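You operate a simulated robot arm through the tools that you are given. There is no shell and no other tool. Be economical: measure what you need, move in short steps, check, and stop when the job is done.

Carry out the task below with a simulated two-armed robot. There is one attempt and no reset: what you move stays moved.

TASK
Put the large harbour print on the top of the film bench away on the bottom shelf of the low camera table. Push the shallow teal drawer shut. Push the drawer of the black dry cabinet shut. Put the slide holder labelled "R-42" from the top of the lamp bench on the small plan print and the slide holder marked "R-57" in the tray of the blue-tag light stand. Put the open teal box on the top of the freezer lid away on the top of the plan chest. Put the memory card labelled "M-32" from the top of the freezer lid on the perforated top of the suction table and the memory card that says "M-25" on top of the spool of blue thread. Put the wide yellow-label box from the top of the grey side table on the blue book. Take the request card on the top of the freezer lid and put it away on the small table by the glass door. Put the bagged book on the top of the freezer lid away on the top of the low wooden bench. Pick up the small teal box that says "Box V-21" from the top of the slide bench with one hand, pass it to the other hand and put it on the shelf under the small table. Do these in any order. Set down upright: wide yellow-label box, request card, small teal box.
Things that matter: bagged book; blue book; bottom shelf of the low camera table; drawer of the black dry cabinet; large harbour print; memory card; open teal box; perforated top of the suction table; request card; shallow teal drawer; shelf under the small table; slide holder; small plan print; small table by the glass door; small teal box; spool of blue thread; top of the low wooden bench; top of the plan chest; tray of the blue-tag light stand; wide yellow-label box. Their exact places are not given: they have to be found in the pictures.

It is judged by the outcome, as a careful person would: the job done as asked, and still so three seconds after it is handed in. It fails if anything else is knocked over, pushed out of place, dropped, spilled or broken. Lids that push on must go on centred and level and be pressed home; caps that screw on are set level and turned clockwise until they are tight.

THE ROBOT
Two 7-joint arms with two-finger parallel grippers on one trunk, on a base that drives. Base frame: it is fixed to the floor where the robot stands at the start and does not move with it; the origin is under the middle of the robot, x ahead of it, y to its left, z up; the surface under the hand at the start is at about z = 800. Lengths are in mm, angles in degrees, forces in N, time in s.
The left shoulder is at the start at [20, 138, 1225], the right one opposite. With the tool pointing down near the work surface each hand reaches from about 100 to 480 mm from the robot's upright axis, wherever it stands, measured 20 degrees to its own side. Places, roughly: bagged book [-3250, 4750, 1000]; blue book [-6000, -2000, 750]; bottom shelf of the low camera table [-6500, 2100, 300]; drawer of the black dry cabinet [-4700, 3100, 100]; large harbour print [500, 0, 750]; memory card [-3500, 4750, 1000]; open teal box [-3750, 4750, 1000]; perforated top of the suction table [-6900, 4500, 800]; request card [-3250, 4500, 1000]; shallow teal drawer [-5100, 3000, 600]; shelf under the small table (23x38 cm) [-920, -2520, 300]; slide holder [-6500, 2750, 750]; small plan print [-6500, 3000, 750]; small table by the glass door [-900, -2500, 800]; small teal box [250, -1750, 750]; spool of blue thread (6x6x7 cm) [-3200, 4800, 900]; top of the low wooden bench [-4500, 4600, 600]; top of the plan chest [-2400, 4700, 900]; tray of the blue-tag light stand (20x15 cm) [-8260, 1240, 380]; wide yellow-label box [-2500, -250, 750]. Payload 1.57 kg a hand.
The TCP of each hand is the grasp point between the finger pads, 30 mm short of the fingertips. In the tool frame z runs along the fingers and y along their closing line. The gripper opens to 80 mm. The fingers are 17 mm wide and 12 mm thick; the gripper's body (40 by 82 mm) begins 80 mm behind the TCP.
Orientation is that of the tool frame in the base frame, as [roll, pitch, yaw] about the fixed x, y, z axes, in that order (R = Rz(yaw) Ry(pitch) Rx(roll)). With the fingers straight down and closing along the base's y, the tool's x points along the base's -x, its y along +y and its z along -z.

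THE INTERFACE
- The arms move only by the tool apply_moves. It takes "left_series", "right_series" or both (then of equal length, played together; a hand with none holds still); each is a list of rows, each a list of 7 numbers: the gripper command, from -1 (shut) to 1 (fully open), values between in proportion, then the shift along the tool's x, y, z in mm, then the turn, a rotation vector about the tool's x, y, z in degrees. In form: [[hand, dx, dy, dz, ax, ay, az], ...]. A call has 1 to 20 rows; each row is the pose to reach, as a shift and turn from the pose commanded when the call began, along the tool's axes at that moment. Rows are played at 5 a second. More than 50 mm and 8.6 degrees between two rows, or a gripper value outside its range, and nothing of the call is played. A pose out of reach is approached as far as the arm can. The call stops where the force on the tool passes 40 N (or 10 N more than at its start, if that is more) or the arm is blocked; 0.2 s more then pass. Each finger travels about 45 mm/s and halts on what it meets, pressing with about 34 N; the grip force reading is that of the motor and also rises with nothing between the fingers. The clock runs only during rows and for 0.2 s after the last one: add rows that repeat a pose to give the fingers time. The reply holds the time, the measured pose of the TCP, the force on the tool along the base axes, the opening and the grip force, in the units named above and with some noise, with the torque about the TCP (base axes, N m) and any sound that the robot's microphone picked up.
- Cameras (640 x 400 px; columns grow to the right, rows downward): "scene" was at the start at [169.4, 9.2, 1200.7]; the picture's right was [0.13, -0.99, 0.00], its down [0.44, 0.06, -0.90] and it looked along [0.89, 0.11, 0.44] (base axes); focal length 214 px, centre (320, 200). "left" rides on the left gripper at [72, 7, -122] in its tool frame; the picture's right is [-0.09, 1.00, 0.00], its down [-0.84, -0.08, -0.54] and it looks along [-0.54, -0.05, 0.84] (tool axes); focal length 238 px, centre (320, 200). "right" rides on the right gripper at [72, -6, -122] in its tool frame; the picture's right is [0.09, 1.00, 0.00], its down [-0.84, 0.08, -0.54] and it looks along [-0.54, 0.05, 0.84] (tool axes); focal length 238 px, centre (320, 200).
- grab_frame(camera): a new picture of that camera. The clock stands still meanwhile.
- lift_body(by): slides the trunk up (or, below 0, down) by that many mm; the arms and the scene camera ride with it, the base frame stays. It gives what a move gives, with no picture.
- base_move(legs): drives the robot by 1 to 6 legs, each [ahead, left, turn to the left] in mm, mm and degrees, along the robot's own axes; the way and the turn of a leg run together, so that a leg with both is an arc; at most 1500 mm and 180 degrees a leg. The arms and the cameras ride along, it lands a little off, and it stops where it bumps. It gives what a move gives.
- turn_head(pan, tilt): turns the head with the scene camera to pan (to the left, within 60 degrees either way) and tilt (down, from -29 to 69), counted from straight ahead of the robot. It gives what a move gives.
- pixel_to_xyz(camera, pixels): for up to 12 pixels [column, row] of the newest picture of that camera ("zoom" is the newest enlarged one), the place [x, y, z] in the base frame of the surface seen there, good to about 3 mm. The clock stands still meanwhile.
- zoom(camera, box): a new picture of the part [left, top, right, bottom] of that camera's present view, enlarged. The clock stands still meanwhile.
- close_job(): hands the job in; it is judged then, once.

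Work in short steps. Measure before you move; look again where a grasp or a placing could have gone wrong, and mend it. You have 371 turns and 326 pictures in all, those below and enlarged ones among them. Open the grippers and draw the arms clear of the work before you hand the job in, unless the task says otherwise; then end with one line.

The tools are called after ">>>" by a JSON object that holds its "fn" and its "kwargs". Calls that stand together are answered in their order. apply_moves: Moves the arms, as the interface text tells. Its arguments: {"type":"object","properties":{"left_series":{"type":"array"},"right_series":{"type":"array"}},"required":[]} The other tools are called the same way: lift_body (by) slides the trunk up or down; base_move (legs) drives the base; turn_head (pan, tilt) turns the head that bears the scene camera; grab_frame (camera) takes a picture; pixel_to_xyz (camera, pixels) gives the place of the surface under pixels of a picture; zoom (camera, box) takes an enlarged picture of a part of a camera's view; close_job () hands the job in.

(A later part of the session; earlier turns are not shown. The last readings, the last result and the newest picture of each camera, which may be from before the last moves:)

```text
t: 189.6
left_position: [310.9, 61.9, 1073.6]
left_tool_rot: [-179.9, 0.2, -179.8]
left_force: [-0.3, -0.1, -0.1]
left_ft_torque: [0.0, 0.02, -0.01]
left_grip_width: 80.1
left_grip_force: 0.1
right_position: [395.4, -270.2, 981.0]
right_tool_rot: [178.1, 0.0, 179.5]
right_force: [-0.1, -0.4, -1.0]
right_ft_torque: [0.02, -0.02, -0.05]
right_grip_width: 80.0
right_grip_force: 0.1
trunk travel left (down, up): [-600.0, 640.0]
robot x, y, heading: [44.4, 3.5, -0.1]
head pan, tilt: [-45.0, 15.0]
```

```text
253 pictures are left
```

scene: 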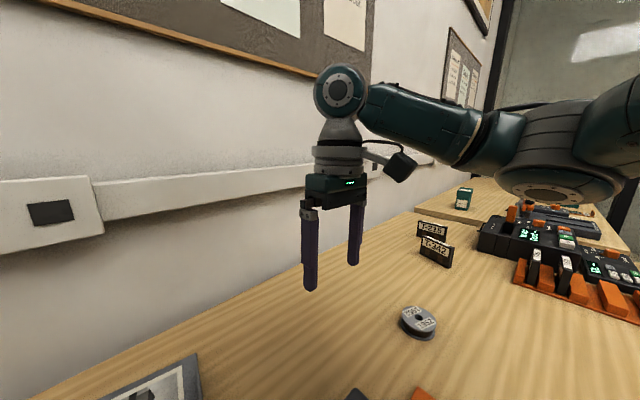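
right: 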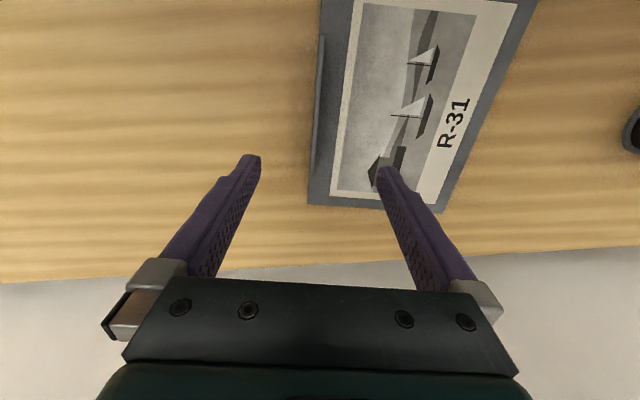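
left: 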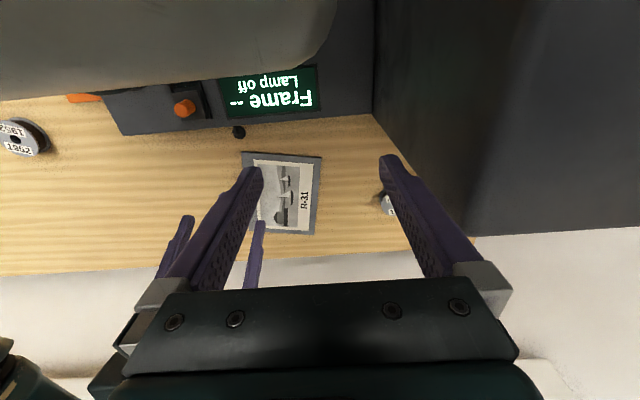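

The right arm is natural again (elbow outward). I drive 25 mm ahead and approach the tab from the right side.

>>> {"fn": "base_move", "kwargs": {"legs": [[25, 15, 0]]}}

>>> {"fn": "turn_head", "kwargs": {"pan": 0, "tilt": 20}}

>>> {"fn": "apply_moves", "kwargs": {"right_series": [[1, -15, 30, 0, 0, 0, 3], [1, -25, 60, 0, 0, 0, 6], [1, -35, 90, 0, 0, 0, 9], [1, -45, 120, 0, 0, 0, 10.4], [1, -53, 156, 0, 0, 0, 10.4], [1, -53, 156, 30, 0, 0, 10.4], [1, -53, 156, 60, 0, 0, 10.4], [1, -53, 156, 60, 0, 0, 10.4]]}}

>>> {"fn": "grab_frame", "kwargs": {"camera": "right"}}

```text
t: 190.4
left_position: [335.7, 77.4, 1074.1]
left_tool_rot: [179.8, 0.2, -179.8]
left_force: [0.4, 0.2, -0.3]
left_ft_torque: [0.01, 0.02, 0.0]
left_grip_width: 79.9
left_grip_force: 0.1
right_position: [421.1, -254.9, 983.2]
right_tool_rot: [178.2, 0.0, 179.5]
right_force: [0.8, -0.5, 0.6]
right_ft_torque: [-0.01, 0.03, 0.02]
right_grip_width: 80.0
right_grip_force: 0.1
trunk travel left (down, up): [-600.0, 640.0]
robot x, y, heading: [74.1, 20.9, 0.2]
head pan, tilt: [-45.0, 15.0]
```

```text
t: 191.5
left_position: [334.4, 75.9, 1072.3]
left_tool_rot: [179.9, 0.2, -179.8]
left_force: [-0.1, -0.9, 0.1]
left_ft_torque: [-0.02, 0.02, -0.03]
left_grip_width: 80.1
left_grip_force: 0.0
right_position: [421.9, -255.9, 981.2]
right_tool_rot: [178.1, 0.0, 179.5]
right_force: [0.1, -0.3, 0.0]
right_ft_torque: [-0.01, 0.02, 0.01]
right_grip_width: 79.8
right_grip_force: 0.1
trunk travel left (down, up): [-600.0, 640.0]
robot x, y, heading: [78.0, 16.4, 0.1]
head pan, tilt: [0.0, 20.0]
```

```text
t: 193.3
left_position: [334.7, 76.9, 1073.4]
left_tool_rot: [179.9, 0.1, -179.7]
left_force: [0.9, 0.9, 0.1]
left_ft_torque: [-0.03, -0.01, 0.03]
left_grip_width: 80.0
left_grip_force: 0.0
right_position: [473.4, -97.6, 927.6]
right_tool_rot: [178.0, -0.4, 169.1]
right_force: [-0.4, 0.0, -0.9]
right_ft_torque: [0.01, 0.04, 0.0]
right_grip_width: 80.0
right_grip_force: 0.1
trunk travel left (down, up): [-600.0, 640.0]
robot x, y, heading: [71.5, 14.4, 0.4]
head pan, tilt: [0.0, 20.0]
```

```text
252 pictures are left
```

right: 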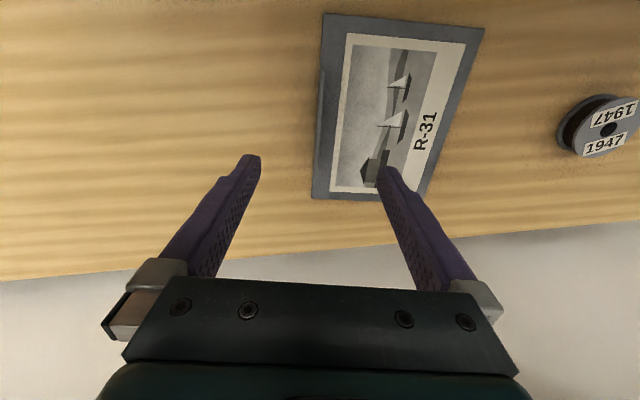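

In position without strain. I descend 88 mm to z≈840 with a small correction, then close and lift.

>>> {"fn": "apply_moves", "kwargs": {"right_series": [[1, -4, 1, 30, 2, 0, 0], [1, -8, 2, 60, 2, 0, 0], [1, -8, 2, 88, 2, 0, 0], [1, -8, 2, 88, 2, 0, 0]]}}

>>> {"fn": "grab_frame", "kwargs": {"camera": "right"}}

```text
t: 194.3
left_position: [335.5, 77.9, 1073.7]
left_tool_rot: [179.9, 0.3, -179.9]
left_force: [-0.3, -0.2, 0.6]
left_ft_torque: [0.0, -0.03, -0.03]
left_grip_width: 80.2
left_grip_force: 0.0
right_position: [483.2, -93.8, 838.0]
right_tool_rot: [-179.9, -0.4, 169.1]
right_force: [0.3, -0.5, -0.6]
right_ft_torque: [0.02, 0.0, 0.01]
right_grip_width: 80.4
right_grip_force: 0.1
trunk travel left (down, up): [-600.0, 640.0]
robot x, y, heading: [77.6, 15.8, 0.5]
head pan, tilt: [0.0, 20.0]
```

```text
251 pictures are left
```

right: 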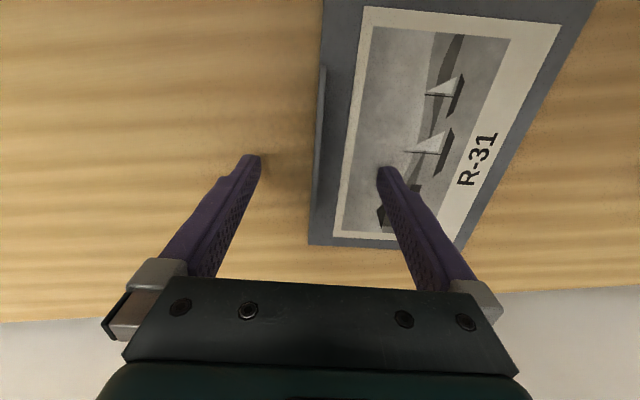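

Aligned; close and lift 80 mm.

>>> {"fn": "apply_moves", "kwargs": {"right_series": [[-1, 0, 0, 0, 0, 0, 0], [-1, 0, 0, 0, 0, 0, 0], [-1, 0, 0, 0, 0, 0, 0], [-1, 0, 0, 0, 0, 0, 0], [-1, 0, 0, 0, 0, 0, 0], [-1, 0, 0, 0, 0, 0, 0], [-1, 0, 0, -20, 0, 0, 0], [-1, 0, 0, -50, 0, 0, 0], [-1, 0, 0, -90, 0, 0, 0], [-1, 0, 0, -90, 0, 0, 0]]}}

>>> {"fn": "grab_frame", "kwargs": {"camera": "right"}}

```text
t: 196.5
left_position: [336.7, 77.2, 1072.4]
left_tool_rot: [179.9, 0.2, -179.7]
left_force: [0.6, -0.9, -0.4]
left_ft_torque: [-0.01, -0.04, 0.01]
left_grip_width: 80.0
left_grip_force: 0.1
right_position: [483.7, -95.3, 928.8]
right_tool_rot: [-179.9, -0.4, 169.0]
right_force: [1.0, -0.4, -1.2]
right_ft_torque: [-0.04, 0.01, 0.04]
right_grip_width: 2.6
right_grip_force: 23.6
trunk travel left (down, up): [-600.0, 640.0]
robot x, y, heading: [76.7, 21.3, 0.2]
head pan, tilt: [0.0, 20.0]
```

```text
250 pictures are left
```

right: 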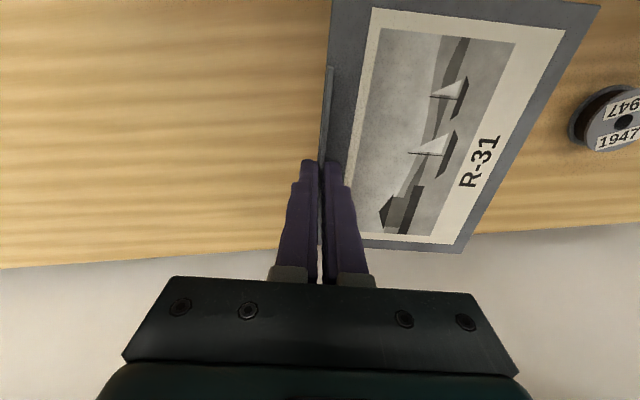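

The print is held by its tab. I raise the trunk and back out, then look around the room.

>>> {"fn": "lift_body", "kwargs": {"by": 120}}

>>> {"fn": "base_move", "kwargs": {"legs": [[-600, -20, 0], [0, 0, 90], [0, 0, 85]]}}

>>> {"fn": "turn_head", "kwargs": {"pan": 0, "tilt": 15}}

>>> {"fn": "grab_frame", "kwargs": {"camera": "scene"}}

```text
t: 198.0
left_position: [335.6, 76.5, 1193.5]
left_tool_rot: [179.9, 0.3, -179.7]
left_force: [0.3, 0.0, -0.1]
left_ft_torque: [0.02, 0.0, -0.04]
left_grip_width: 80.0
left_grip_force: 0.2
right_position: [486.0, -94.4, 1049.8]
right_tool_rot: [-180.0, -0.4, 169.0]
right_force: [-0.3, -0.1, -0.5]
right_ft_torque: [-0.01, 0.07, 0.0]
right_grip_width: 2.7
right_grip_force: 24.2
trunk travel left (down, up): [-720.0, 520.0]
robot x, y, heading: [72.9, 18.1, 0.2]
head pan, tilt: [0.0, 20.0]
```

```text
t: 208.8
left_position: [-791.3, -38.0, 1193.1]
left_tool_rot: [179.9, 0.2, -5.2]
left_force: [0.7, -0.1, 0.2]
left_ft_torque: [-0.02, 0.01, 0.0]
left_grip_width: 79.9
left_grip_force: 0.0
right_position: [-923.6, 146.0, 1049.8]
right_tool_rot: [-179.9, -0.4, -16.5]
right_force: [-0.7, -0.4, -1.3]
right_ft_torque: [0.05, 0.03, 0.03]
right_grip_width: 2.7
right_grip_force: 23.6
trunk travel left (down, up): [-720.0, 520.0]
robot x, y, heading: [-523.2, -5.8, 174.6]
head pan, tilt: [0.0, 20.0]
```

```text
t: 209.5
left_position: [-790.7, -38.7, 1192.6]
left_tool_rot: [179.9, 0.2, -5.2]
left_force: [-0.9, -0.3, -0.3]
left_ft_torque: [-0.02, 0.01, 0.01]
left_grip_width: 79.6
left_grip_force: 0.1
right_position: [-922.5, 146.3, 1048.9]
right_tool_rot: [-180.0, -0.5, -16.5]
right_force: [1.0, -0.2, -1.2]
right_ft_torque: [0.03, -0.04, 0.0]
right_grip_width: 2.6
right_grip_force: 24.4
trunk travel left (down, up): [-720.0, 520.0]
robot x, y, heading: [-528.3, -6.0, 174.6]
head pan, tilt: [0.0, 15.0]
```

```text
249 pictures are left
```

scene: 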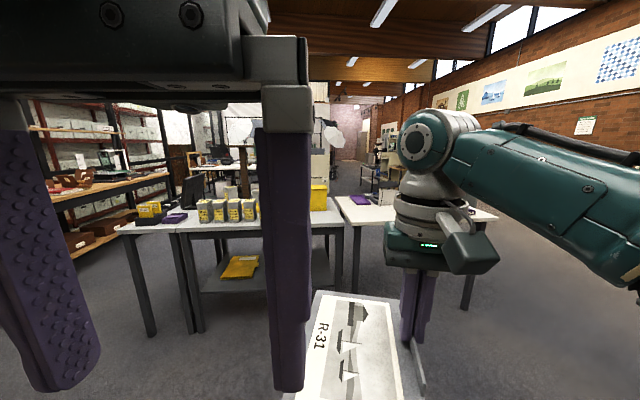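

Grey tables with yellow boxes are ahead. I straighten heading and drive 1000 mm nearer.

>>> {"fn": "base_move", "kwargs": {"legs": [[0, 0, 5.4], [1050, 0, 0]]}}

>>> {"fn": "turn_head", "kwargs": {"pan": 15, "tilt": 25}}

>>> {"fn": "grab_frame", "kwargs": {"camera": "scene"}}

>>> {"fn": "turn_head", "kwargs": {"pan": -25, "tilt": 20}}

>>> {"fn": "grab_frame", "kwargs": {"camera": "scene"}}

```text
t: 215.4
left_position: [-1837.2, -68.6, 1193.8]
left_tool_rot: [179.9, 0.2, 0.1]
left_force: [0.3, -0.2, 0.1]
left_ft_torque: [0.02, 0.0, 0.01]
left_grip_width: 80.0
left_grip_force: 0.1
right_position: [-1986.9, 104.2, 1049.9]
right_tool_rot: [-179.9, -0.4, -10.9]
right_force: [0.0, 0.0, 0.3]
right_ft_torque: [0.02, 0.02, -0.02]
right_grip_width: 2.4
right_grip_force: 24.2
trunk travel left (down, up): [-720.0, 520.0]
robot x, y, heading: [-1574.5, -6.6, -179.6]
head pan, tilt: [0.0, 15.0]
```

```text
t: 216.2
left_position: [-1837.5, -68.4, 1192.8]
left_tool_rot: [179.9, 0.1, 0.2]
left_force: [-0.6, 0.6, 0.0]
left_ft_torque: [-0.02, 0.02, 0.01]
left_grip_width: 80.2
left_grip_force: 0.1
right_position: [-1986.0, 103.1, 1049.1]
right_tool_rot: [-179.8, -0.4, -10.9]
right_force: [-0.7, -0.1, -0.9]
right_ft_torque: [0.06, 0.01, -0.01]
right_grip_width: 2.5
right_grip_force: 24.0
trunk travel left (down, up): [-720.0, 520.0]
robot x, y, heading: [-1575.5, -12.7, -179.6]
head pan, tilt: [15.0, 25.0]
```

```text
248 pictures are left
```

scene: 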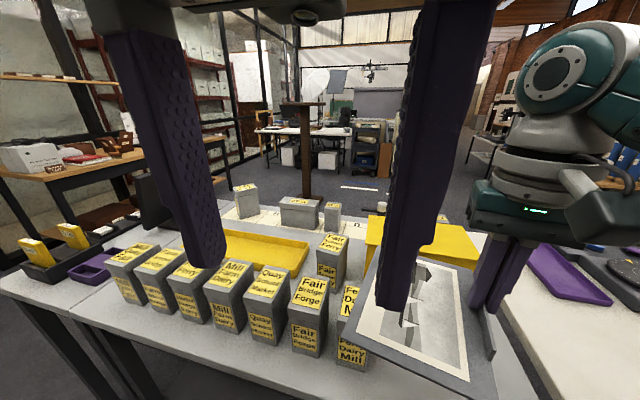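

```text
t: 217.2
left_position: [-1837.5, -68.4, 1193.8]
left_tool_rot: [179.9, 0.2, 0.2]
left_force: [0.5, 0.3, -0.2]
left_ft_torque: [-0.04, 0.01, 0.01]
left_grip_width: 79.8
left_grip_force: 0.0
right_position: [-1987.9, 103.9, 1048.3]
right_tool_rot: [-180.0, -0.4, -10.9]
right_force: [-0.4, -0.2, -0.1]
right_ft_torque: [0.05, -0.02, 0.0]
right_grip_width: 2.7
right_grip_force: 24.1
trunk travel left (down, up): [-720.0, 520.0]
robot x, y, heading: [-1575.4, -10.6, -179.8]
head pan, tilt: [-25.0, 20.0]
```

```text
247 pictures are left
```

scene: 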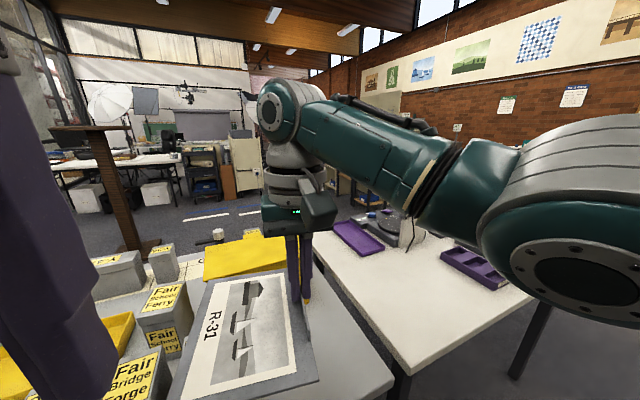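

Several yellow-label boxes; the wide one seems to be at about (300,212) of the first picture. I move the left hand aside later; zoom first.

>>> {"fn": "turn_head", "kwargs": {"pan": 15, "tilt": 25}}

>>> {"fn": "zoom", "kwargs": {"camera": "scene", "box": [225, 170, 385, 270]}}

>>> {"fn": "pixel_to_xyz", "kwargs": {"camera": "zoom", "pixels": [[240, 120], [375, 130], [370, 170], [360, 220], [240, 200], [440, 150], [80, 120], [240, 110], [450, 270], [500, 200], [150, 220]]}}

```text
t: 218.3
left_position: [-1836.7, -68.2, 1193.2]
left_tool_rot: [180.0, 0.2, 0.3]
left_force: [-0.8, 0.2, -0.4]
left_ft_torque: [-0.02, -0.02, -0.01]
left_grip_width: 80.2
left_grip_force: 0.0
right_position: [-1986.5, 104.0, 1048.9]
right_tool_rot: [-180.0, -0.3, -10.8]
right_force: [0.4, -0.5, -0.7]
right_ft_torque: [0.02, 0.0, 0.01]
right_grip_width: 2.5
right_grip_force: 23.7
trunk travel left (down, up): [-720.0, 520.0]
robot x, y, heading: [-1575.3, -7.0, -179.7]
head pan, tilt: [15.0, 25.0]
```

```text
4.00 times, centred on (305, 220) of scene
```

zoom: 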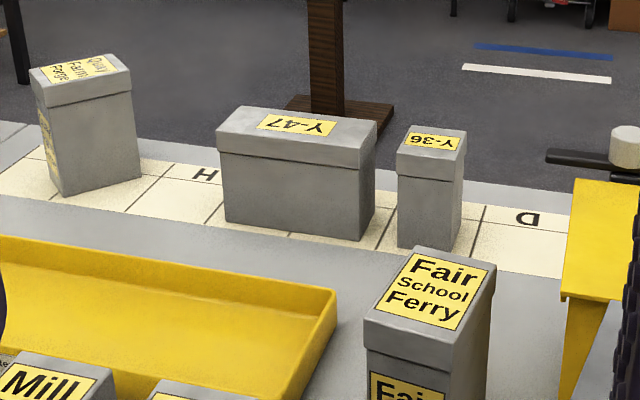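

```text
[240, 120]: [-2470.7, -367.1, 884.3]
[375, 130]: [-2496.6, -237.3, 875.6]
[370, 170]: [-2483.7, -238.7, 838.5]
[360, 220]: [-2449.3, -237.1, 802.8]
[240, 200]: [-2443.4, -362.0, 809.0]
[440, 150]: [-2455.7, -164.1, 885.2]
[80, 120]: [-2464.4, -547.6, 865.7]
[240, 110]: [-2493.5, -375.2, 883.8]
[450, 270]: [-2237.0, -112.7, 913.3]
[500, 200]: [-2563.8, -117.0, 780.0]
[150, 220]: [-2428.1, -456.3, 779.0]
```

Box Y-47 is at about [-2470,-310], z 780–885, near the far edge of the table. I measure table edges and the brown stand behind it.

>>> {"fn": "turn_head", "kwargs": {"pan": 0, "tilt": 40}}

>>> {"fn": "grab_frame", "kwargs": {"camera": "scene"}}

>>> {"fn": "turn_head", "kwargs": {"pan": 10, "tilt": 15}}

>>> {"fn": "grab_frame", "kwargs": {"camera": "scene"}}

```text
t: 219.1
left_position: [-1837.2, -67.9, 1192.9]
left_tool_rot: [180.0, 0.2, 0.2]
left_force: [-0.6, -1.0, -0.3]
left_ft_torque: [-0.01, 0.03, -0.02]
left_grip_width: 80.0
left_grip_force: 0.1
right_position: [-1985.3, 103.7, 1049.8]
right_tool_rot: [-179.9, -0.5, -10.8]
right_force: [0.0, 0.6, -0.5]
right_ft_torque: [0.03, -0.02, -0.02]
right_grip_width: 2.8
right_grip_force: 24.3
trunk travel left (down, up): [-720.0, 520.0]
robot x, y, heading: [-1569.7, -7.1, -179.8]
head pan, tilt: [0.0, 40.0]
```

```text
245 pictures are left
```

scene: 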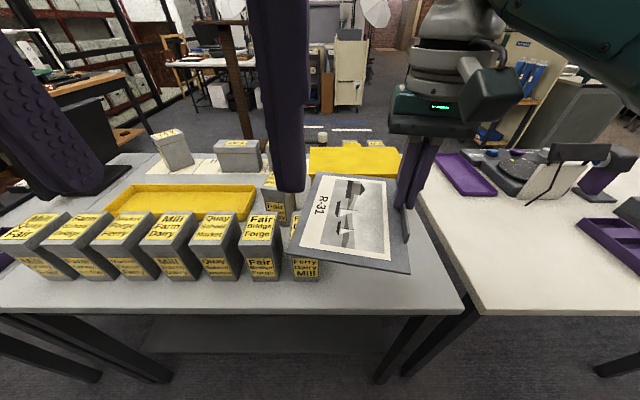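

```text
t: 220.0
left_position: [-1837.2, -68.1, 1193.8]
left_tool_rot: [-180.0, 0.2, 0.2]
left_force: [-0.2, -0.4, 0.3]
left_ft_torque: [0.02, -0.02, -0.02]
left_grip_width: 79.8
left_grip_force: 0.1
right_position: [-1987.3, 102.9, 1049.7]
right_tool_rot: [-179.8, -0.5, -10.9]
right_force: [0.1, 0.2, -1.2]
right_ft_torque: [0.03, 0.0, -0.03]
right_grip_width: 2.5
right_grip_force: 24.0
trunk travel left (down, up): [-720.0, 520.0]
robot x, y, heading: [-1579.3, -11.0, -179.7]
head pan, tilt: [10.0, 15.0]
```

```text
244 pictures are left
```

scene: 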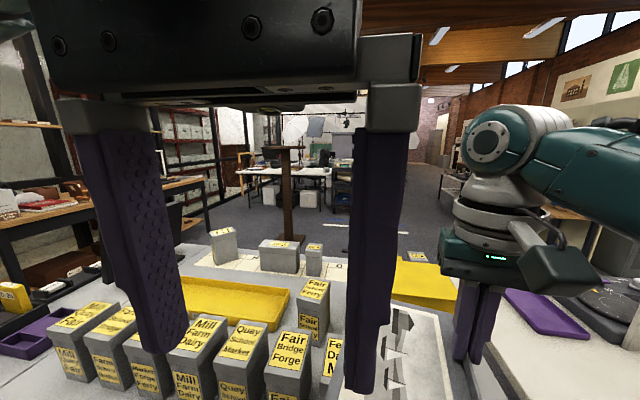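

>>> {"fn": "pixel_to_xyz", "kwargs": {"camera": "scene", "pixels": [[287, 225], [285, 245], [250, 247], [340, 262], [425, 228], [335, 226], [235, 268], [330, 255], [285, 160], [440, 215], [250, 195], [375, 220]]}}

```text
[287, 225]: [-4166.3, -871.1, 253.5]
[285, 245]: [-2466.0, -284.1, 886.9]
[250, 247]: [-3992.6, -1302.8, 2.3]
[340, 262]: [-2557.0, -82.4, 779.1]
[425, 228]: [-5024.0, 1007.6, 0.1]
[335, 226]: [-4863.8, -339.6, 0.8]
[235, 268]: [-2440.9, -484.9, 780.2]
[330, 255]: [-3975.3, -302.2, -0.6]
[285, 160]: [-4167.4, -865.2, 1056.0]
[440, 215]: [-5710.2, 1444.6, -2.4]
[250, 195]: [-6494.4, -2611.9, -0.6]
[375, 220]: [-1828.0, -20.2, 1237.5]
```

The floor behind the table is free (pillar is far at [-4166,-868]). I'll go around; I check the aisle on the right.

>>> {"fn": "turn_head", "kwargs": {"pan": -55, "tilt": 30}}

>>> {"fn": "grab_frame", "kwargs": {"camera": "scene"}}

>>> {"fn": "pixel_to_xyz", "kwargs": {"camera": "scene", "pixels": [[320, 250], [200, 200], [400, 200], [250, 300], [500, 250], [330, 180], [150, 250], [300, 350]]}}

```text
t: 221.3
left_position: [-1837.9, -68.7, 1193.0]
left_tool_rot: [179.9, 0.2, 0.1]
left_force: [0.7, 0.3, -1.1]
left_ft_torque: [0.01, 0.01, 0.01]
left_grip_width: 80.1
left_grip_force: 0.0
right_position: [-1986.4, 103.6, 1049.8]
right_tool_rot: [-179.9, -0.4, -10.9]
right_force: [0.6, -0.9, 0.0]
right_ft_torque: [0.01, 0.02, -0.01]
right_grip_width: 2.5
right_grip_force: 24.0
trunk travel left (down, up): [-720.0, 520.0]
robot x, y, heading: [-1575.3, -5.4, -180.0]
head pan, tilt: [-55.0, 30.0]
```

```text
243 pictures are left
```

scene: 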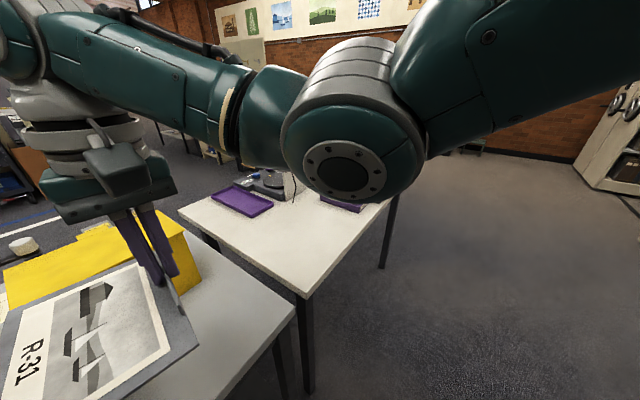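

```text
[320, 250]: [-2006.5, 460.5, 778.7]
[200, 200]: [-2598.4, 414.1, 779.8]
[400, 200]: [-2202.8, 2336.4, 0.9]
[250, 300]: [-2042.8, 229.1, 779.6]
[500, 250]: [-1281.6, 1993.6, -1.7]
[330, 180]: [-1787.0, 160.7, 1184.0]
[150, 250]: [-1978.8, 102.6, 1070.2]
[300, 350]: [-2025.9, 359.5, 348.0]
```

I measure the white table's right end.

>>> {"fn": "pixel_to_xyz", "kwargs": {"camera": "scene", "pixels": [[385, 205], [388, 240], [381, 266], [345, 245], [180, 210], [180, 160], [220, 160]]}}

```text
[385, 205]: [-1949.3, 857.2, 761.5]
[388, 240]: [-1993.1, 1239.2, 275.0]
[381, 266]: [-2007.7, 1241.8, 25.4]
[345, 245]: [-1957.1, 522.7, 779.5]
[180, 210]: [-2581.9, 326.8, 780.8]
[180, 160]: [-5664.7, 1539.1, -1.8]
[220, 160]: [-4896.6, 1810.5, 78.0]
```

White table: x −2600…−1950, y 330…1260. I go around it on the right (y≈1750).

>>> {"fn": "base_move", "kwargs": {"legs": [[0, -1500, 0], [0, -260, 0]]}}

>>> {"fn": "turn_head", "kwargs": {"pan": 0, "tilt": 20}}

>>> {"fn": "grab_frame", "kwargs": {"camera": "scene"}}

```text
t: 230.3
left_position: [-1840.8, 1705.0, 1193.2]
left_tool_rot: [179.9, 0.2, -0.1]
left_force: [0.6, -0.3, -0.4]
left_ft_torque: [0.0, 0.04, -0.01]
left_grip_width: 79.8
left_grip_force: 0.0
right_position: [-1988.9, 1876.0, 1048.2]
right_tool_rot: [180.0, -0.4, -11.3]
right_force: [0.7, 0.2, -0.6]
right_ft_torque: [0.04, 0.01, 0.01]
right_grip_width: 2.7
right_grip_force: 24.1
trunk travel left (down, up): [-720.0, 520.0]
robot x, y, heading: [-1582.0, 1761.5, 179.8]
head pan, tilt: [-55.0, 30.0]
```

```text
t: 231.5
left_position: [-1841.2, 1703.9, 1193.4]
left_tool_rot: [179.8, 0.2, -0.1]
left_force: [0.7, 0.3, 0.1]
left_ft_torque: [-0.02, -0.03, 0.03]
left_grip_width: 79.9
left_grip_force: 0.1
right_position: [-1989.8, 1876.1, 1048.1]
right_tool_rot: [-179.8, -0.4, -11.2]
right_force: [0.3, 0.2, -1.0]
right_ft_torque: [0.04, 0.0, 0.02]
right_grip_width: 2.5
right_grip_force: 23.9
trunk travel left (down, up): [-720.0, 520.0]
robot x, y, heading: [-1579.4, 1764.7, 179.9]
head pan, tilt: [0.0, 20.0]
```

```text
242 pictures are left
```

scene: 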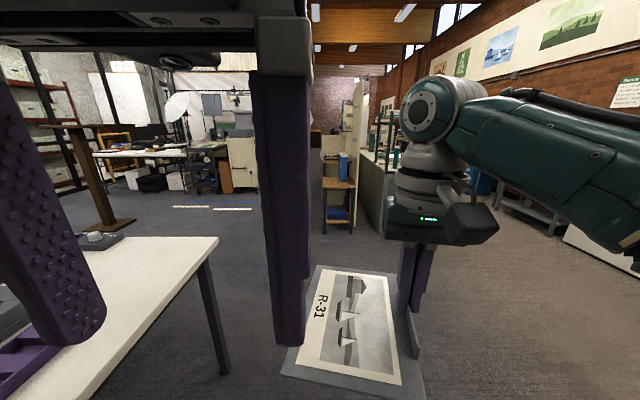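

Lane is clear. I drive on, turn around to face +x and move over behind the grey table.

>>> {"fn": "base_move", "kwargs": {"legs": [[1500, 0, 0], [60, 0, 90], [0, 0, 90], [0, -1500, 0], [0, -650, 0]]}}

>>> {"fn": "turn_head", "kwargs": {"pan": 20, "tilt": 30}}

>>> {"fn": "grab_frame", "kwargs": {"camera": "scene"}}

```text
t: 256.7
left_position: [-2877.1, -338.4, 1193.0]
left_tool_rot: [179.9, 0.3, 178.7]
left_force: [0.0, 0.6, -0.1]
left_ft_torque: [-0.02, -0.01, -0.03]
left_grip_width: 80.2
left_grip_force: 0.0
right_position: [-2731.0, -513.3, 1048.2]
right_tool_rot: [-179.9, -0.4, 167.6]
right_force: [-1.0, 0.0, -0.1]
right_ft_torque: [-0.04, 0.04, 0.0]
right_grip_width: 2.8
right_grip_force: 23.7
trunk travel left (down, up): [-720.0, 520.0]
robot x, y, heading: [-3135.5, -387.0, -1.1]
head pan, tilt: [0.0, 20.0]
```

```text
t: 257.5
left_position: [-2875.4, -338.4, 1193.4]
left_tool_rot: [179.8, 0.3, 178.8]
left_force: [-0.3, 0.1, 0.2]
left_ft_torque: [0.03, 0.01, -0.03]
left_grip_width: 79.8
left_grip_force: 0.2
right_position: [-2732.0, -513.1, 1049.0]
right_tool_rot: [-179.9, -0.5, 167.5]
right_force: [0.2, -0.1, 0.0]
right_ft_torque: [-0.04, 0.02, 0.0]
right_grip_width: 2.4
right_grip_force: 24.0
trunk travel left (down, up): [-720.0, 520.0]
robot x, y, heading: [-3141.7, -388.2, -1.2]
head pan, tilt: [20.0, 30.0]
```

```text
241 pictures are left
```

scene: 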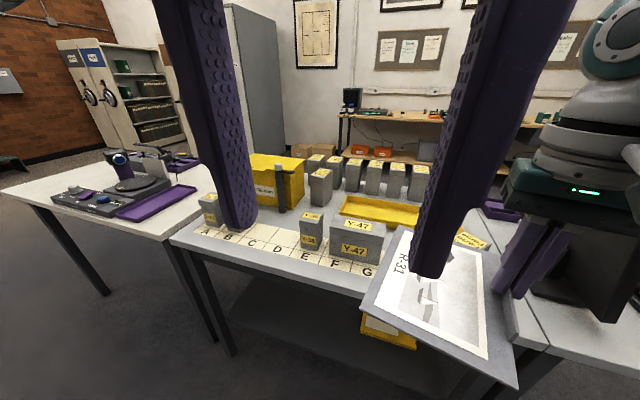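

Y-47 in front at (355,240). I zoom and measure.

>>> {"fn": "zoom", "kwargs": {"camera": "scene", "box": [280, 190, 420, 290]}}

>>> {"fn": "pixel_to_xyz", "kwargs": {"camera": "zoom", "pixels": [[232, 170], [240, 140], [470, 145], [445, 200], [340, 160], [235, 290], [440, 320], [340, 240], [160, 290], [300, 350], [470, 240]]}}

```text
4.00 times, centred on (350, 240) of scene
```

zoom: 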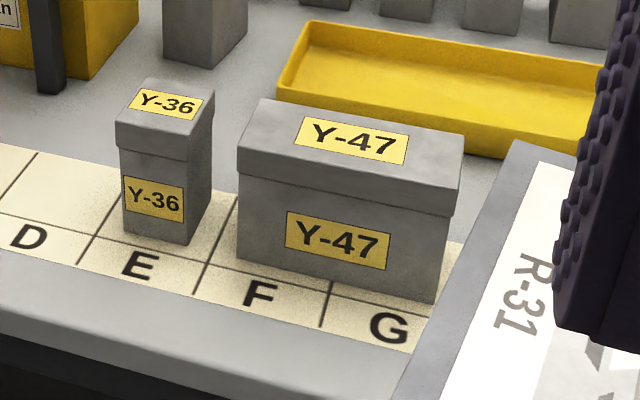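

```text
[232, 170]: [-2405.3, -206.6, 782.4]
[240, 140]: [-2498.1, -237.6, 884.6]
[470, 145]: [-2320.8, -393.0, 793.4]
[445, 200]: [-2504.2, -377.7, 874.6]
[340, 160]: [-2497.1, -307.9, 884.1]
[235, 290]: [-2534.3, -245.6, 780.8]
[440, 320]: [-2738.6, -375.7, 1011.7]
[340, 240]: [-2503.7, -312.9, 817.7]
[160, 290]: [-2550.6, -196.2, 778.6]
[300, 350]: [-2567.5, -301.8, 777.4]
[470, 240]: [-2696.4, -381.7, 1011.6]
```

The box spans y −380…−238, x −2503…−2443 (60 deep), top 885; I'll grip it front-to-back with the left hand turned 90°. Drive in and lower the trunk 80.

>>> {"fn": "base_move", "kwargs": {"legs": [[258, -52, 1.2]]}}

>>> {"fn": "lift_body", "kwargs": {"by": -80}}

>>> {"fn": "apply_moves", "kwargs": {"left_series": [[1, 0, 5, 10, 0, 0, 8], [1, 0, 10, 20, 0, 0, 16], [1, -10, 15, 20, 0, 0, 24], [1, -20, 20, 20, 0, 0, 32], [1, -30, 25, 20, 0, 0, 40], [1, -40, 30, 20, 0, 0, 48], [1, -50, 40, 20, 0, 0, 56], [1, -60, 50, 20, 0, 0, 64], [1, -70, 60, 20, 0, 0, 72], [1, -80, 70, 20, 0, 0, 80], [1, -80, 75, 20, 0, 0, 88], [1, -80, 75, 20, 0, 0, 90], [1, -80, 75, 20, 0, 0, 90]]}}

>>> {"fn": "grab_frame", "kwargs": {"camera": "left"}}

>>> {"fn": "grab_frame", "kwargs": {"camera": "scene"}}

```text
t: 259.4
left_position: [-2621.3, -387.2, 1192.8]
left_tool_rot: [180.0, 0.2, -180.0]
left_force: [-0.3, 0.0, -1.1]
left_ft_torque: [-0.03, 0.01, 0.02]
left_grip_width: 79.8
left_grip_force: 0.1
right_position: [-2474.1, -559.3, 1048.8]
right_tool_rot: [-179.9, -0.5, 168.8]
right_force: [-0.9, 0.2, -0.1]
right_ft_torque: [-0.07, -0.03, 0.02]
right_grip_width: 2.6
right_grip_force: 23.7
trunk travel left (down, up): [-720.0, 520.0]
robot x, y, heading: [-2881.1, -448.3, 0.0]
head pan, tilt: [20.0, 30.0]
```

```text
t: 260.5
left_position: [-2622.4, -387.7, 1113.7]
left_tool_rot: [180.0, 0.3, -180.0]
left_force: [0.3, -0.6, -0.1]
left_ft_torque: [-0.02, -0.01, -0.01]
left_grip_width: 80.0
left_grip_force: 0.0
right_position: [-2472.9, -559.8, 969.8]
right_tool_rot: [-179.8, -0.4, 168.9]
right_force: [0.0, 0.1, 0.4]
right_ft_torque: [-0.08, 0.02, -0.01]
right_grip_width: 2.6
right_grip_force: 23.8
trunk travel left (down, up): [-640.0, 600.0]
robot x, y, heading: [-2880.3, -448.8, -0.1]
head pan, tilt: [20.0, 30.0]
```

```text
t: 263.3
left_position: [-2540.8, -312.8, 1093.2]
left_tool_rot: [179.8, -0.1, 89.9]
left_force: [0.6, 0.1, -0.5]
left_ft_torque: [0.0, -0.01, -0.01]
left_grip_width: 80.0
left_grip_force: 0.2
right_position: [-2473.4, -560.6, 970.0]
right_tool_rot: [-179.8, -0.5, 168.8]
right_force: [0.4, 1.1, -0.4]
right_ft_torque: [-0.05, -0.04, 0.0]
right_grip_width: 2.8
right_grip_force: 24.0
trunk travel left (down, up): [-640.0, 600.0]
robot x, y, heading: [-2881.2, -446.5, -0.3]
head pan, tilt: [20.0, 30.0]
```

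```text
239 pictures are left
```

left: 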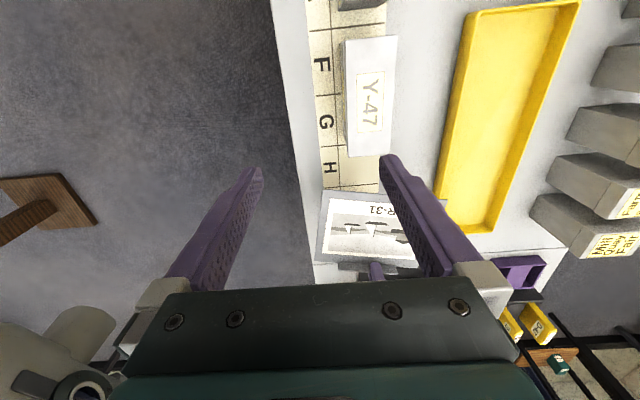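

```text
238 pictures are left
```

scene: 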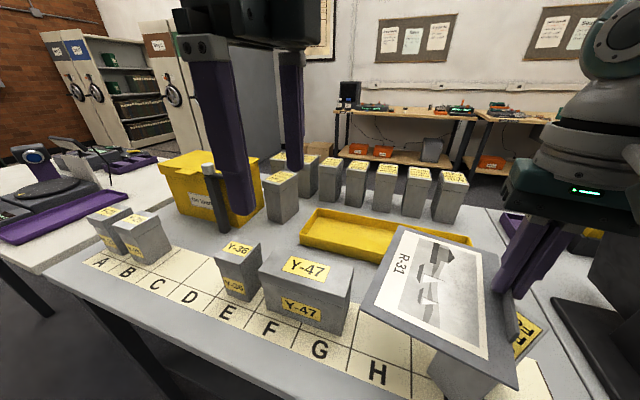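

The left hand turned fine. I measure Y-47 in the left camera.

>>> {"fn": "pixel_to_xyz", "kwargs": {"camera": "left", "pixels": [[347, 45], [395, 40], [391, 148], [350, 155], [370, 100], [344, 100], [397, 80]]}}

```text
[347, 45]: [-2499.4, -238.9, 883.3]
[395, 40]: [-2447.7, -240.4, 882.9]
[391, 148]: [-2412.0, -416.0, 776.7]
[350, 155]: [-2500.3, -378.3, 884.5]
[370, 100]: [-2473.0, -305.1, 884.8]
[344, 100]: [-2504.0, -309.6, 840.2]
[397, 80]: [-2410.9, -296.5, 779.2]
```

Centre [-2474,-309]. I move over it and descend in two stages.

>>> {"fn": "apply_moves", "kwargs": {"left_series": [[1, 2, 34, 0, 0, 0, 0], [1, 4, 67, 0, 0, 0, 0], [1, 4, 67, 40, 0, 0, 0], [1, 4, 67, 80, 0, 0, 0], [1, 4, 67, 120, 0, 0, 0], [1, 4, 67, 150, 0, 0, 0], [1, 4, 67, 150, 0, 0, 0]]}}

>>> {"fn": "grab_frame", "kwargs": {"camera": "left"}}

```text
t: 264.9
left_position: [-2473.3, -308.1, 945.1]
left_tool_rot: [179.7, -0.1, 90.0]
left_force: [0.1, -0.5, 0.0]
left_ft_torque: [-0.02, 0.0, 0.01]
left_grip_width: 79.9
left_grip_force: 0.1
right_position: [-2472.6, -561.2, 968.7]
right_tool_rot: [-179.9, -0.3, 168.7]
right_force: [0.0, -0.1, 0.2]
right_ft_torque: [0.0, 0.02, -0.02]
right_grip_width: 2.4
right_grip_force: 24.0
trunk travel left (down, up): [-640.0, 600.0]
robot x, y, heading: [-2884.2, -446.8, -0.1]
head pan, tilt: [20.0, 30.0]
```

```text
237 pictures are left
```

left: 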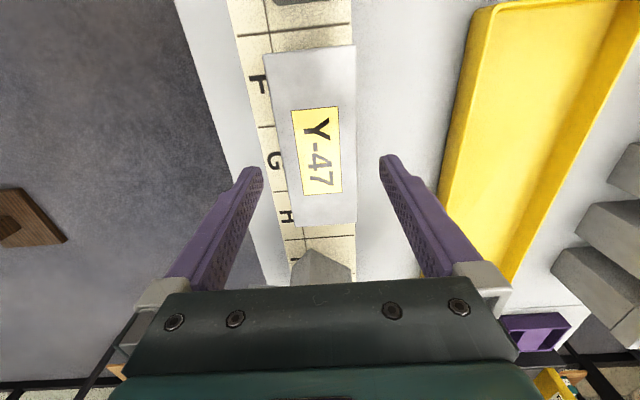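

Aligned between the fingers. Descend 105, close, lift 90.

>>> {"fn": "apply_moves", "kwargs": {"left_series": [[1, 0, 0, 40, 0, 0, 0], [1, 0, 0, 80, 0, 0, 0], [1, 0, 0, 105, 0, 0, 0], [1, 0, 0, 105, 0, 0, 0], [-1, 0, 0, 105, 0, 0, 0], [-1, 0, 0, 105, 0, 0, 0], [-1, 0, 0, 105, 0, 0, 0], [-1, 0, 0, 105, 0, 0, 0], [-1, 0, 0, 80, 0, 0, 0], [-1, 0, 0, 40, 0, 0, 0], [-1, 0, 0, 0, 0, 0, 0], [-1, 0, 0, 0, 0, 0, 0]]}}

>>> {"fn": "grab_frame", "kwargs": {"camera": "scene"}}

```text
t: 267.5
left_position: [-2474.8, -309.3, 945.4]
left_tool_rot: [179.8, -0.1, 90.0]
left_force: [-0.2, 0.1, -4.9]
left_ft_torque: [-0.02, 0.0, 0.02]
left_grip_width: 61.8
left_grip_force: 34.2
right_position: [-2472.6, -560.3, 969.2]
right_tool_rot: [-179.9, -0.4, 168.9]
right_force: [0.7, 0.2, -0.4]
right_ft_torque: [-0.05, -0.02, 0.02]
right_grip_width: 2.6
right_grip_force: 24.4
trunk travel left (down, up): [-640.0, 600.0]
robot x, y, heading: [-2883.0, -449.5, -0.1]
head pan, tilt: [20.0, 30.0]
```

```text
236 pictures are left
```

scene: 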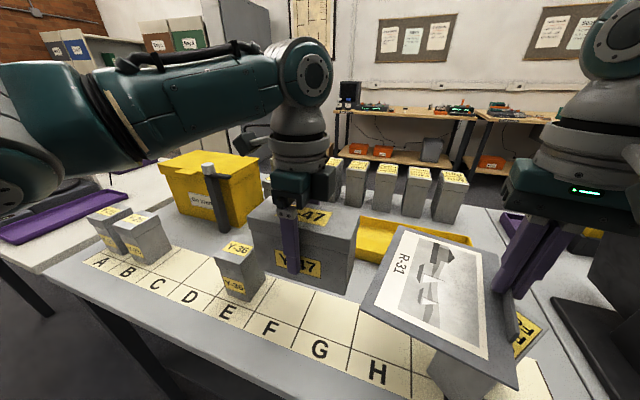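

Box Y-47 held (≈5 N). I raise the trunk, back off, turn around and look for the blue book.

>>> {"fn": "lift_body", "kwargs": {"by": 80}}

>>> {"fn": "base_move", "kwargs": {"legs": [[-500, 0, 0], [0, 0, 90], [0, 0, 90]]}}

>>> {"fn": "turn_head", "kwargs": {"pan": 20, "tilt": 10}}

>>> {"fn": "grab_frame", "kwargs": {"camera": "scene"}}

>>> {"fn": "turn_head", "kwargs": {"pan": -10, "tilt": 10}}

>>> {"fn": "grab_frame", "kwargs": {"camera": "scene"}}

```text
t: 268.7
left_position: [-2474.5, -309.9, 1024.5]
left_tool_rot: [179.8, -0.1, 89.9]
left_force: [0.6, 0.7, -4.1]
left_ft_torque: [0.01, 0.03, 0.02]
left_grip_width: 61.6
left_grip_force: 34.1
right_position: [-2472.7, -560.4, 1049.0]
right_tool_rot: [-180.0, -0.6, 168.8]
right_force: [0.6, -0.4, -0.3]
right_ft_torque: [-0.04, -0.02, 0.0]
right_grip_width: 3.0
right_grip_force: 23.8
trunk travel left (down, up): [-720.0, 520.0]
robot x, y, heading: [-2880.2, -443.4, -0.2]
head pan, tilt: [20.0, 30.0]
```

```text
t: 279.3
left_position: [-3788.8, -583.0, 1025.6]
left_tool_rot: [179.9, -0.1, -90.2]
left_force: [-1.3, 0.2, -4.2]
left_ft_torque: [0.0, 0.0, 0.01]
left_grip_width: 61.9
left_grip_force: 34.0
right_position: [-3788.2, -332.2, 1048.8]
right_tool_rot: [-179.9, -0.5, -11.2]
right_force: [0.3, 0.2, -1.5]
right_ft_torque: [0.03, 0.0, 0.02]
right_grip_width: 2.4
right_grip_force: 24.1
trunk travel left (down, up): [-720.0, 520.0]
robot x, y, heading: [-3379.9, -446.9, 180.1]
head pan, tilt: [20.0, 30.0]
```

```text
t: 280.1
left_position: [-3786.9, -583.7, 1024.6]
left_tool_rot: [179.8, -0.1, -90.2]
left_force: [0.6, 0.4, -5.0]
left_ft_torque: [-0.02, -0.04, -0.01]
left_grip_width: 61.8
left_grip_force: 34.7
right_position: [-3789.0, -330.6, 1049.3]
right_tool_rot: [-179.9, -0.5, -11.3]
right_force: [0.2, -0.5, -1.1]
right_ft_torque: [0.04, -0.03, 0.03]
right_grip_width: 2.9
right_grip_force: 23.8
trunk travel left (down, up): [-720.0, 520.0]
robot x, y, heading: [-3379.8, -446.4, 179.7]
head pan, tilt: [20.0, 10.0]
```

```text
235 pictures are left
```

scene: 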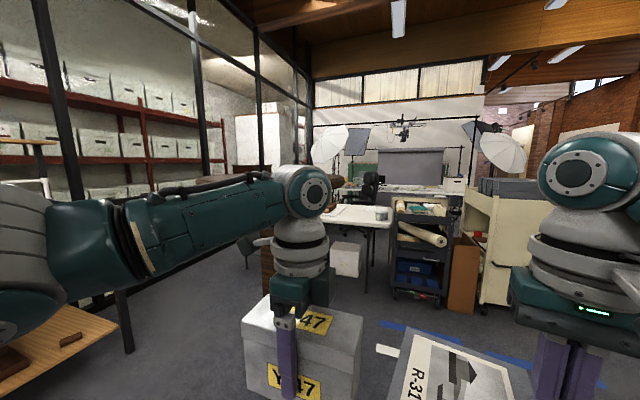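

```text
t: 281.1
left_position: [-3788.2, -582.1, 1025.1]
left_tool_rot: [179.8, -0.1, -90.2]
left_force: [0.2, -0.5, -4.2]
left_ft_torque: [0.02, 0.01, 0.0]
left_grip_width: 61.8
left_grip_force: 34.4
right_position: [-3788.8, -331.1, 1048.3]
right_tool_rot: [-179.9, -0.5, -11.3]
right_force: [-0.5, 0.0, 0.1]
right_ft_torque: [0.06, -0.05, 0.0]
right_grip_width: 2.4
right_grip_force: 23.7
trunk travel left (down, up): [-720.0, 520.0]
robot x, y, heading: [-3379.0, -447.8, 179.9]
head pan, tilt: [-10.0, 10.0]
```

```text
234 pictures are left
```

scene: 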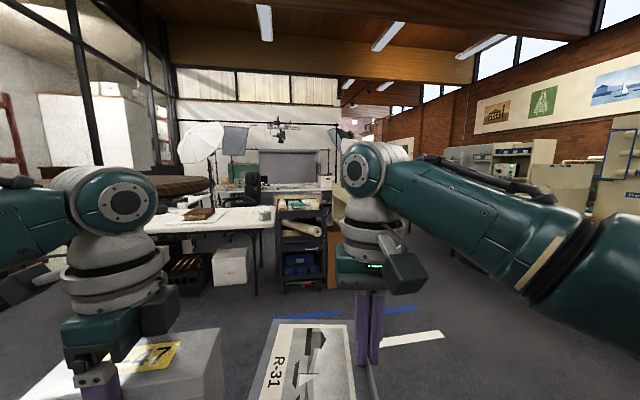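

A white table ahead left. I measure it and its surroundings.

>>> {"fn": "pixel_to_xyz", "kwargs": {"camera": "scene", "pixels": [[200, 213], [165, 225], [260, 225], [275, 210], [255, 285], [230, 265], [280, 260], [310, 290], [180, 185], [230, 210], [190, 265], [330, 270]]}}

```text
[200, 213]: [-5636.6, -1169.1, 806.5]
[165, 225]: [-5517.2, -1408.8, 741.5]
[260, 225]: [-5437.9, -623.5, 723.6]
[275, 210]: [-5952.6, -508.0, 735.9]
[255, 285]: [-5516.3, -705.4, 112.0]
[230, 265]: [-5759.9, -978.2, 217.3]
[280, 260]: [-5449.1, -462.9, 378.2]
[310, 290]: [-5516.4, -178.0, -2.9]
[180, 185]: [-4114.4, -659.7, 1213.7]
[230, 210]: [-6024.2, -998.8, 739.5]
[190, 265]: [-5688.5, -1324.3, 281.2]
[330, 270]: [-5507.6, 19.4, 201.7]
```

I take a detour north of the pillar, then turn south along the table's near side.

>>> {"fn": "base_move", "kwargs": {"legs": [[0, -600, 0], [1470, 0, 0], [0, 0, 90], [1200, 0, 0]]}}

>>> {"fn": "turn_head", "kwargs": {"pan": -45, "tilt": 25}}

>>> {"fn": "grab_frame", "kwargs": {"camera": "scene"}}

>>> {"fn": "turn_head", "kwargs": {"pan": 0, "tilt": 20}}

>>> {"fn": "grab_frame", "kwargs": {"camera": "scene"}}

```text
t: 300.8
left_position: [-4693.1, -1462.2, 1024.4]
left_tool_rot: [179.7, -0.1, 0.2]
left_force: [0.2, -1.1, -5.3]
left_ft_torque: [0.01, -0.01, 0.01]
left_grip_width: 61.8
left_grip_force: 34.9
right_position: [-4944.4, -1463.2, 1049.2]
right_tool_rot: [-179.9, -0.5, 79.0]
right_force: [0.1, 0.9, -0.6]
right_ft_torque: [0.0, 0.04, -0.03]
right_grip_width: 2.4
right_grip_force: 24.0
trunk travel left (down, up): [-720.0, 520.0]
robot x, y, heading: [-4829.2, -1054.9, -89.8]
head pan, tilt: [-10.0, 10.0]
```

```text
t: 301.8
left_position: [-4692.7, -1462.2, 1024.9]
left_tool_rot: [179.8, -0.1, 0.0]
left_force: [-0.8, -0.6, -4.5]
left_ft_torque: [-0.01, 0.0, 0.0]
left_grip_width: 62.1
left_grip_force: 34.0
right_position: [-4943.5, -1464.3, 1049.4]
right_tool_rot: [-179.9, -0.5, 78.9]
right_force: [0.0, 0.0, -0.5]
right_ft_torque: [-0.02, 0.04, -0.01]
right_grip_width: 2.8
right_grip_force: 24.1
trunk travel left (down, up): [-720.0, 520.0]
robot x, y, heading: [-4830.2, -1051.6, -89.7]
head pan, tilt: [-45.0, 25.0]
```

```text
233 pictures are left
```

scene: 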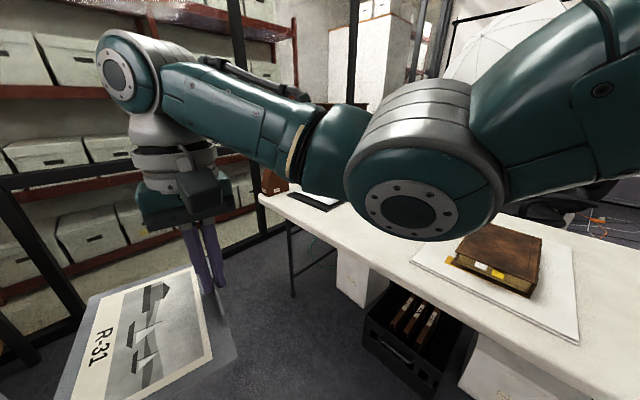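

```text
t: 302.9
left_position: [-4693.9, -1462.0, 1024.7]
left_tool_rot: [179.9, -0.1, 0.1]
left_force: [1.3, 0.0, -4.1]
left_ft_torque: [-0.02, -0.01, 0.02]
left_grip_width: 61.8
left_grip_force: 33.6
right_position: [-4944.8, -1463.9, 1049.3]
right_tool_rot: [-179.9, -0.4, 79.0]
right_force: [0.1, 0.0, -0.6]
right_ft_torque: [-0.01, 0.02, 0.01]
right_grip_width: 2.6
right_grip_force: 24.1
trunk travel left (down, up): [-720.0, 520.0]
robot x, y, heading: [-4832.1, -1056.3, -89.6]
head pan, tilt: [0.0, 20.0]
```

```text
232 pictures are left
```

scene: 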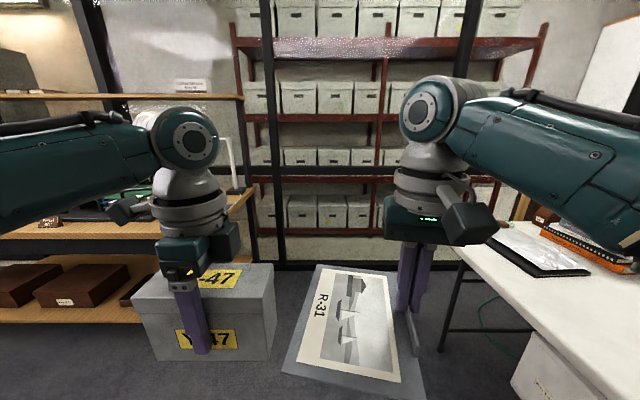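

The table's far part is behind my right arm. I advance a bit and turn to face the table (−x).

>>> {"fn": "base_move", "kwargs": {"legs": [[450, 0, 0], [0, 0, -90]]}}

>>> {"fn": "turn_head", "kwargs": {"pan": 20, "tilt": 25}}

>>> {"fn": "grab_frame", "kwargs": {"camera": "scene"}}

```text
t: 309.5
left_position: [-5239.9, -1640.6, 1024.3]
left_tool_rot: [179.8, -0.1, -90.0]
left_force: [0.4, 0.3, -3.9]
left_ft_torque: [0.0, -0.01, 0.01]
left_grip_width: 61.5
left_grip_force: 33.5
right_position: [-5239.2, -1389.1, 1048.1]
right_tool_rot: [-179.9, -0.5, -11.3]
right_force: [0.2, 0.1, -0.1]
right_ft_torque: [0.05, -0.02, 0.03]
right_grip_width: 2.9
right_grip_force: 23.6
trunk travel left (down, up): [-720.0, 520.0]
robot x, y, heading: [-4828.6, -1502.2, 180.2]
head pan, tilt: [0.0, 20.0]
```

```text
t: 310.3
left_position: [-5239.8, -1639.1, 1024.8]
left_tool_rot: [179.8, 0.0, -90.2]
left_force: [-0.6, -1.0, -3.7]
left_ft_torque: [-0.04, 0.02, -0.02]
left_grip_width: 61.8
left_grip_force: 34.1
right_position: [-5240.0, -1388.5, 1048.2]
right_tool_rot: [-179.9, -0.5, -11.3]
right_force: [-1.4, -0.3, -2.1]
right_ft_torque: [0.07, 0.02, -0.01]
right_grip_width: 2.4
right_grip_force: 24.0
trunk travel left (down, up): [-720.0, 520.0]
robot x, y, heading: [-4830.1, -1507.5, 179.9]
head pan, tilt: [20.0, 25.0]
```

```text
231 pictures are left
```

scene: 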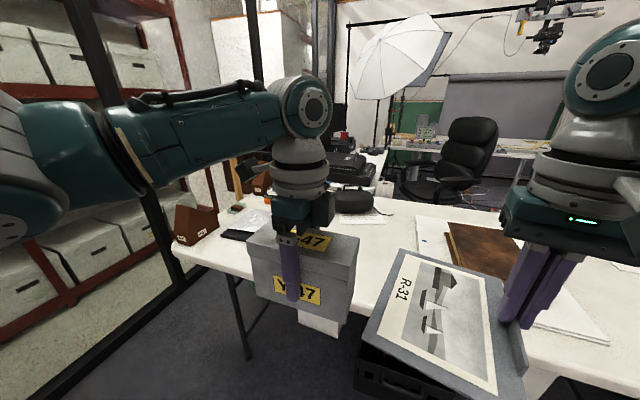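

The blue book may be hidden behind the box. I look from other angles.

>>> {"fn": "grab_frame", "kwargs": {"camera": "left"}}

>>> {"fn": "turn_head", "kwargs": {"pan": 5, "tilt": 20}}

>>> {"fn": "zoom", "kwargs": {"camera": "scene", "box": [120, 130, 440, 330]}}

```text
230 pictures are left
```

left: 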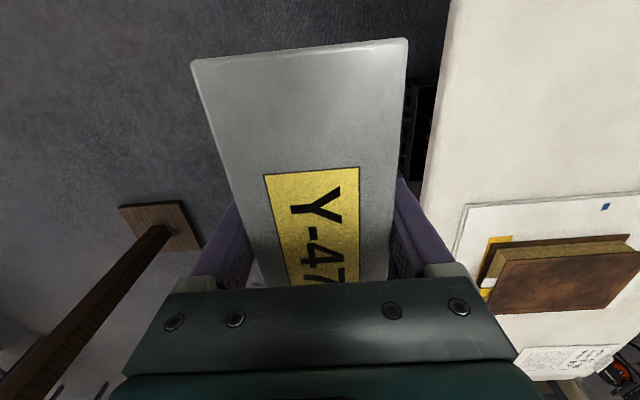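

```text
t: 311.1
left_position: [-5238.8, -1640.0, 1025.6]
left_tool_rot: [179.9, -0.1, -90.1]
left_force: [-1.5, 0.1, -5.0]
left_ft_torque: [-0.03, 0.03, 0.0]
left_grip_width: 61.9
left_grip_force: 34.2
right_position: [-5241.3, -1388.4, 1047.7]
right_tool_rot: [-179.9, -0.6, -11.3]
right_force: [0.7, -0.4, -1.5]
right_ft_torque: [0.01, -0.03, 0.03]
right_grip_width: 2.4
right_grip_force: 24.1
trunk travel left (down, up): [-720.0, 520.0]
robot x, y, heading: [-4829.5, -1502.9, 179.9]
head pan, tilt: [5.0, 20.0]
```

```text
2.00 times, centred on (280, 230) of scene
```

zoom: 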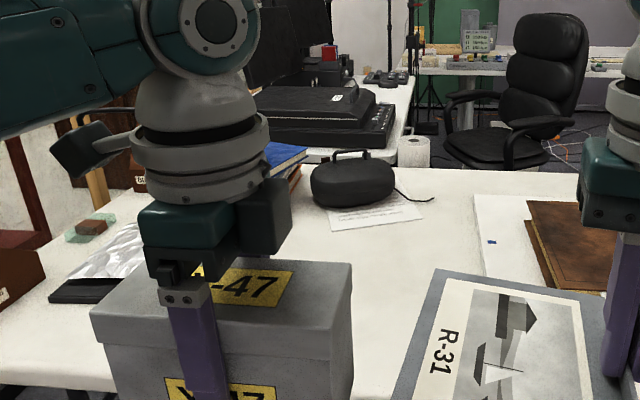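

A blue book shows at zoom (285,160). I measure it.

>>> {"fn": "pixel_to_xyz", "kwargs": {"camera": "zoom", "pixels": [[285, 155], [275, 165], [300, 155], [290, 185], [350, 180], [450, 180], [300, 350], [420, 90], [330, 140], [60, 350], [100, 260], [80, 235]]}}

```text
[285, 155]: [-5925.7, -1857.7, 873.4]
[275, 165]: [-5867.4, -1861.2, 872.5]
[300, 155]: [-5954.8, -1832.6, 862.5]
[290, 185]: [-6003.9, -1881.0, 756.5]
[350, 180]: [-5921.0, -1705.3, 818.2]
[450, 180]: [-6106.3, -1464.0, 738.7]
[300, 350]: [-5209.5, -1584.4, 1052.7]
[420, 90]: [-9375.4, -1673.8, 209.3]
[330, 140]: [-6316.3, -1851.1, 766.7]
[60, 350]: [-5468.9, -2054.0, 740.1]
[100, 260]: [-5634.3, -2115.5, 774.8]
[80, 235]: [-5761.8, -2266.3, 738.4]
```

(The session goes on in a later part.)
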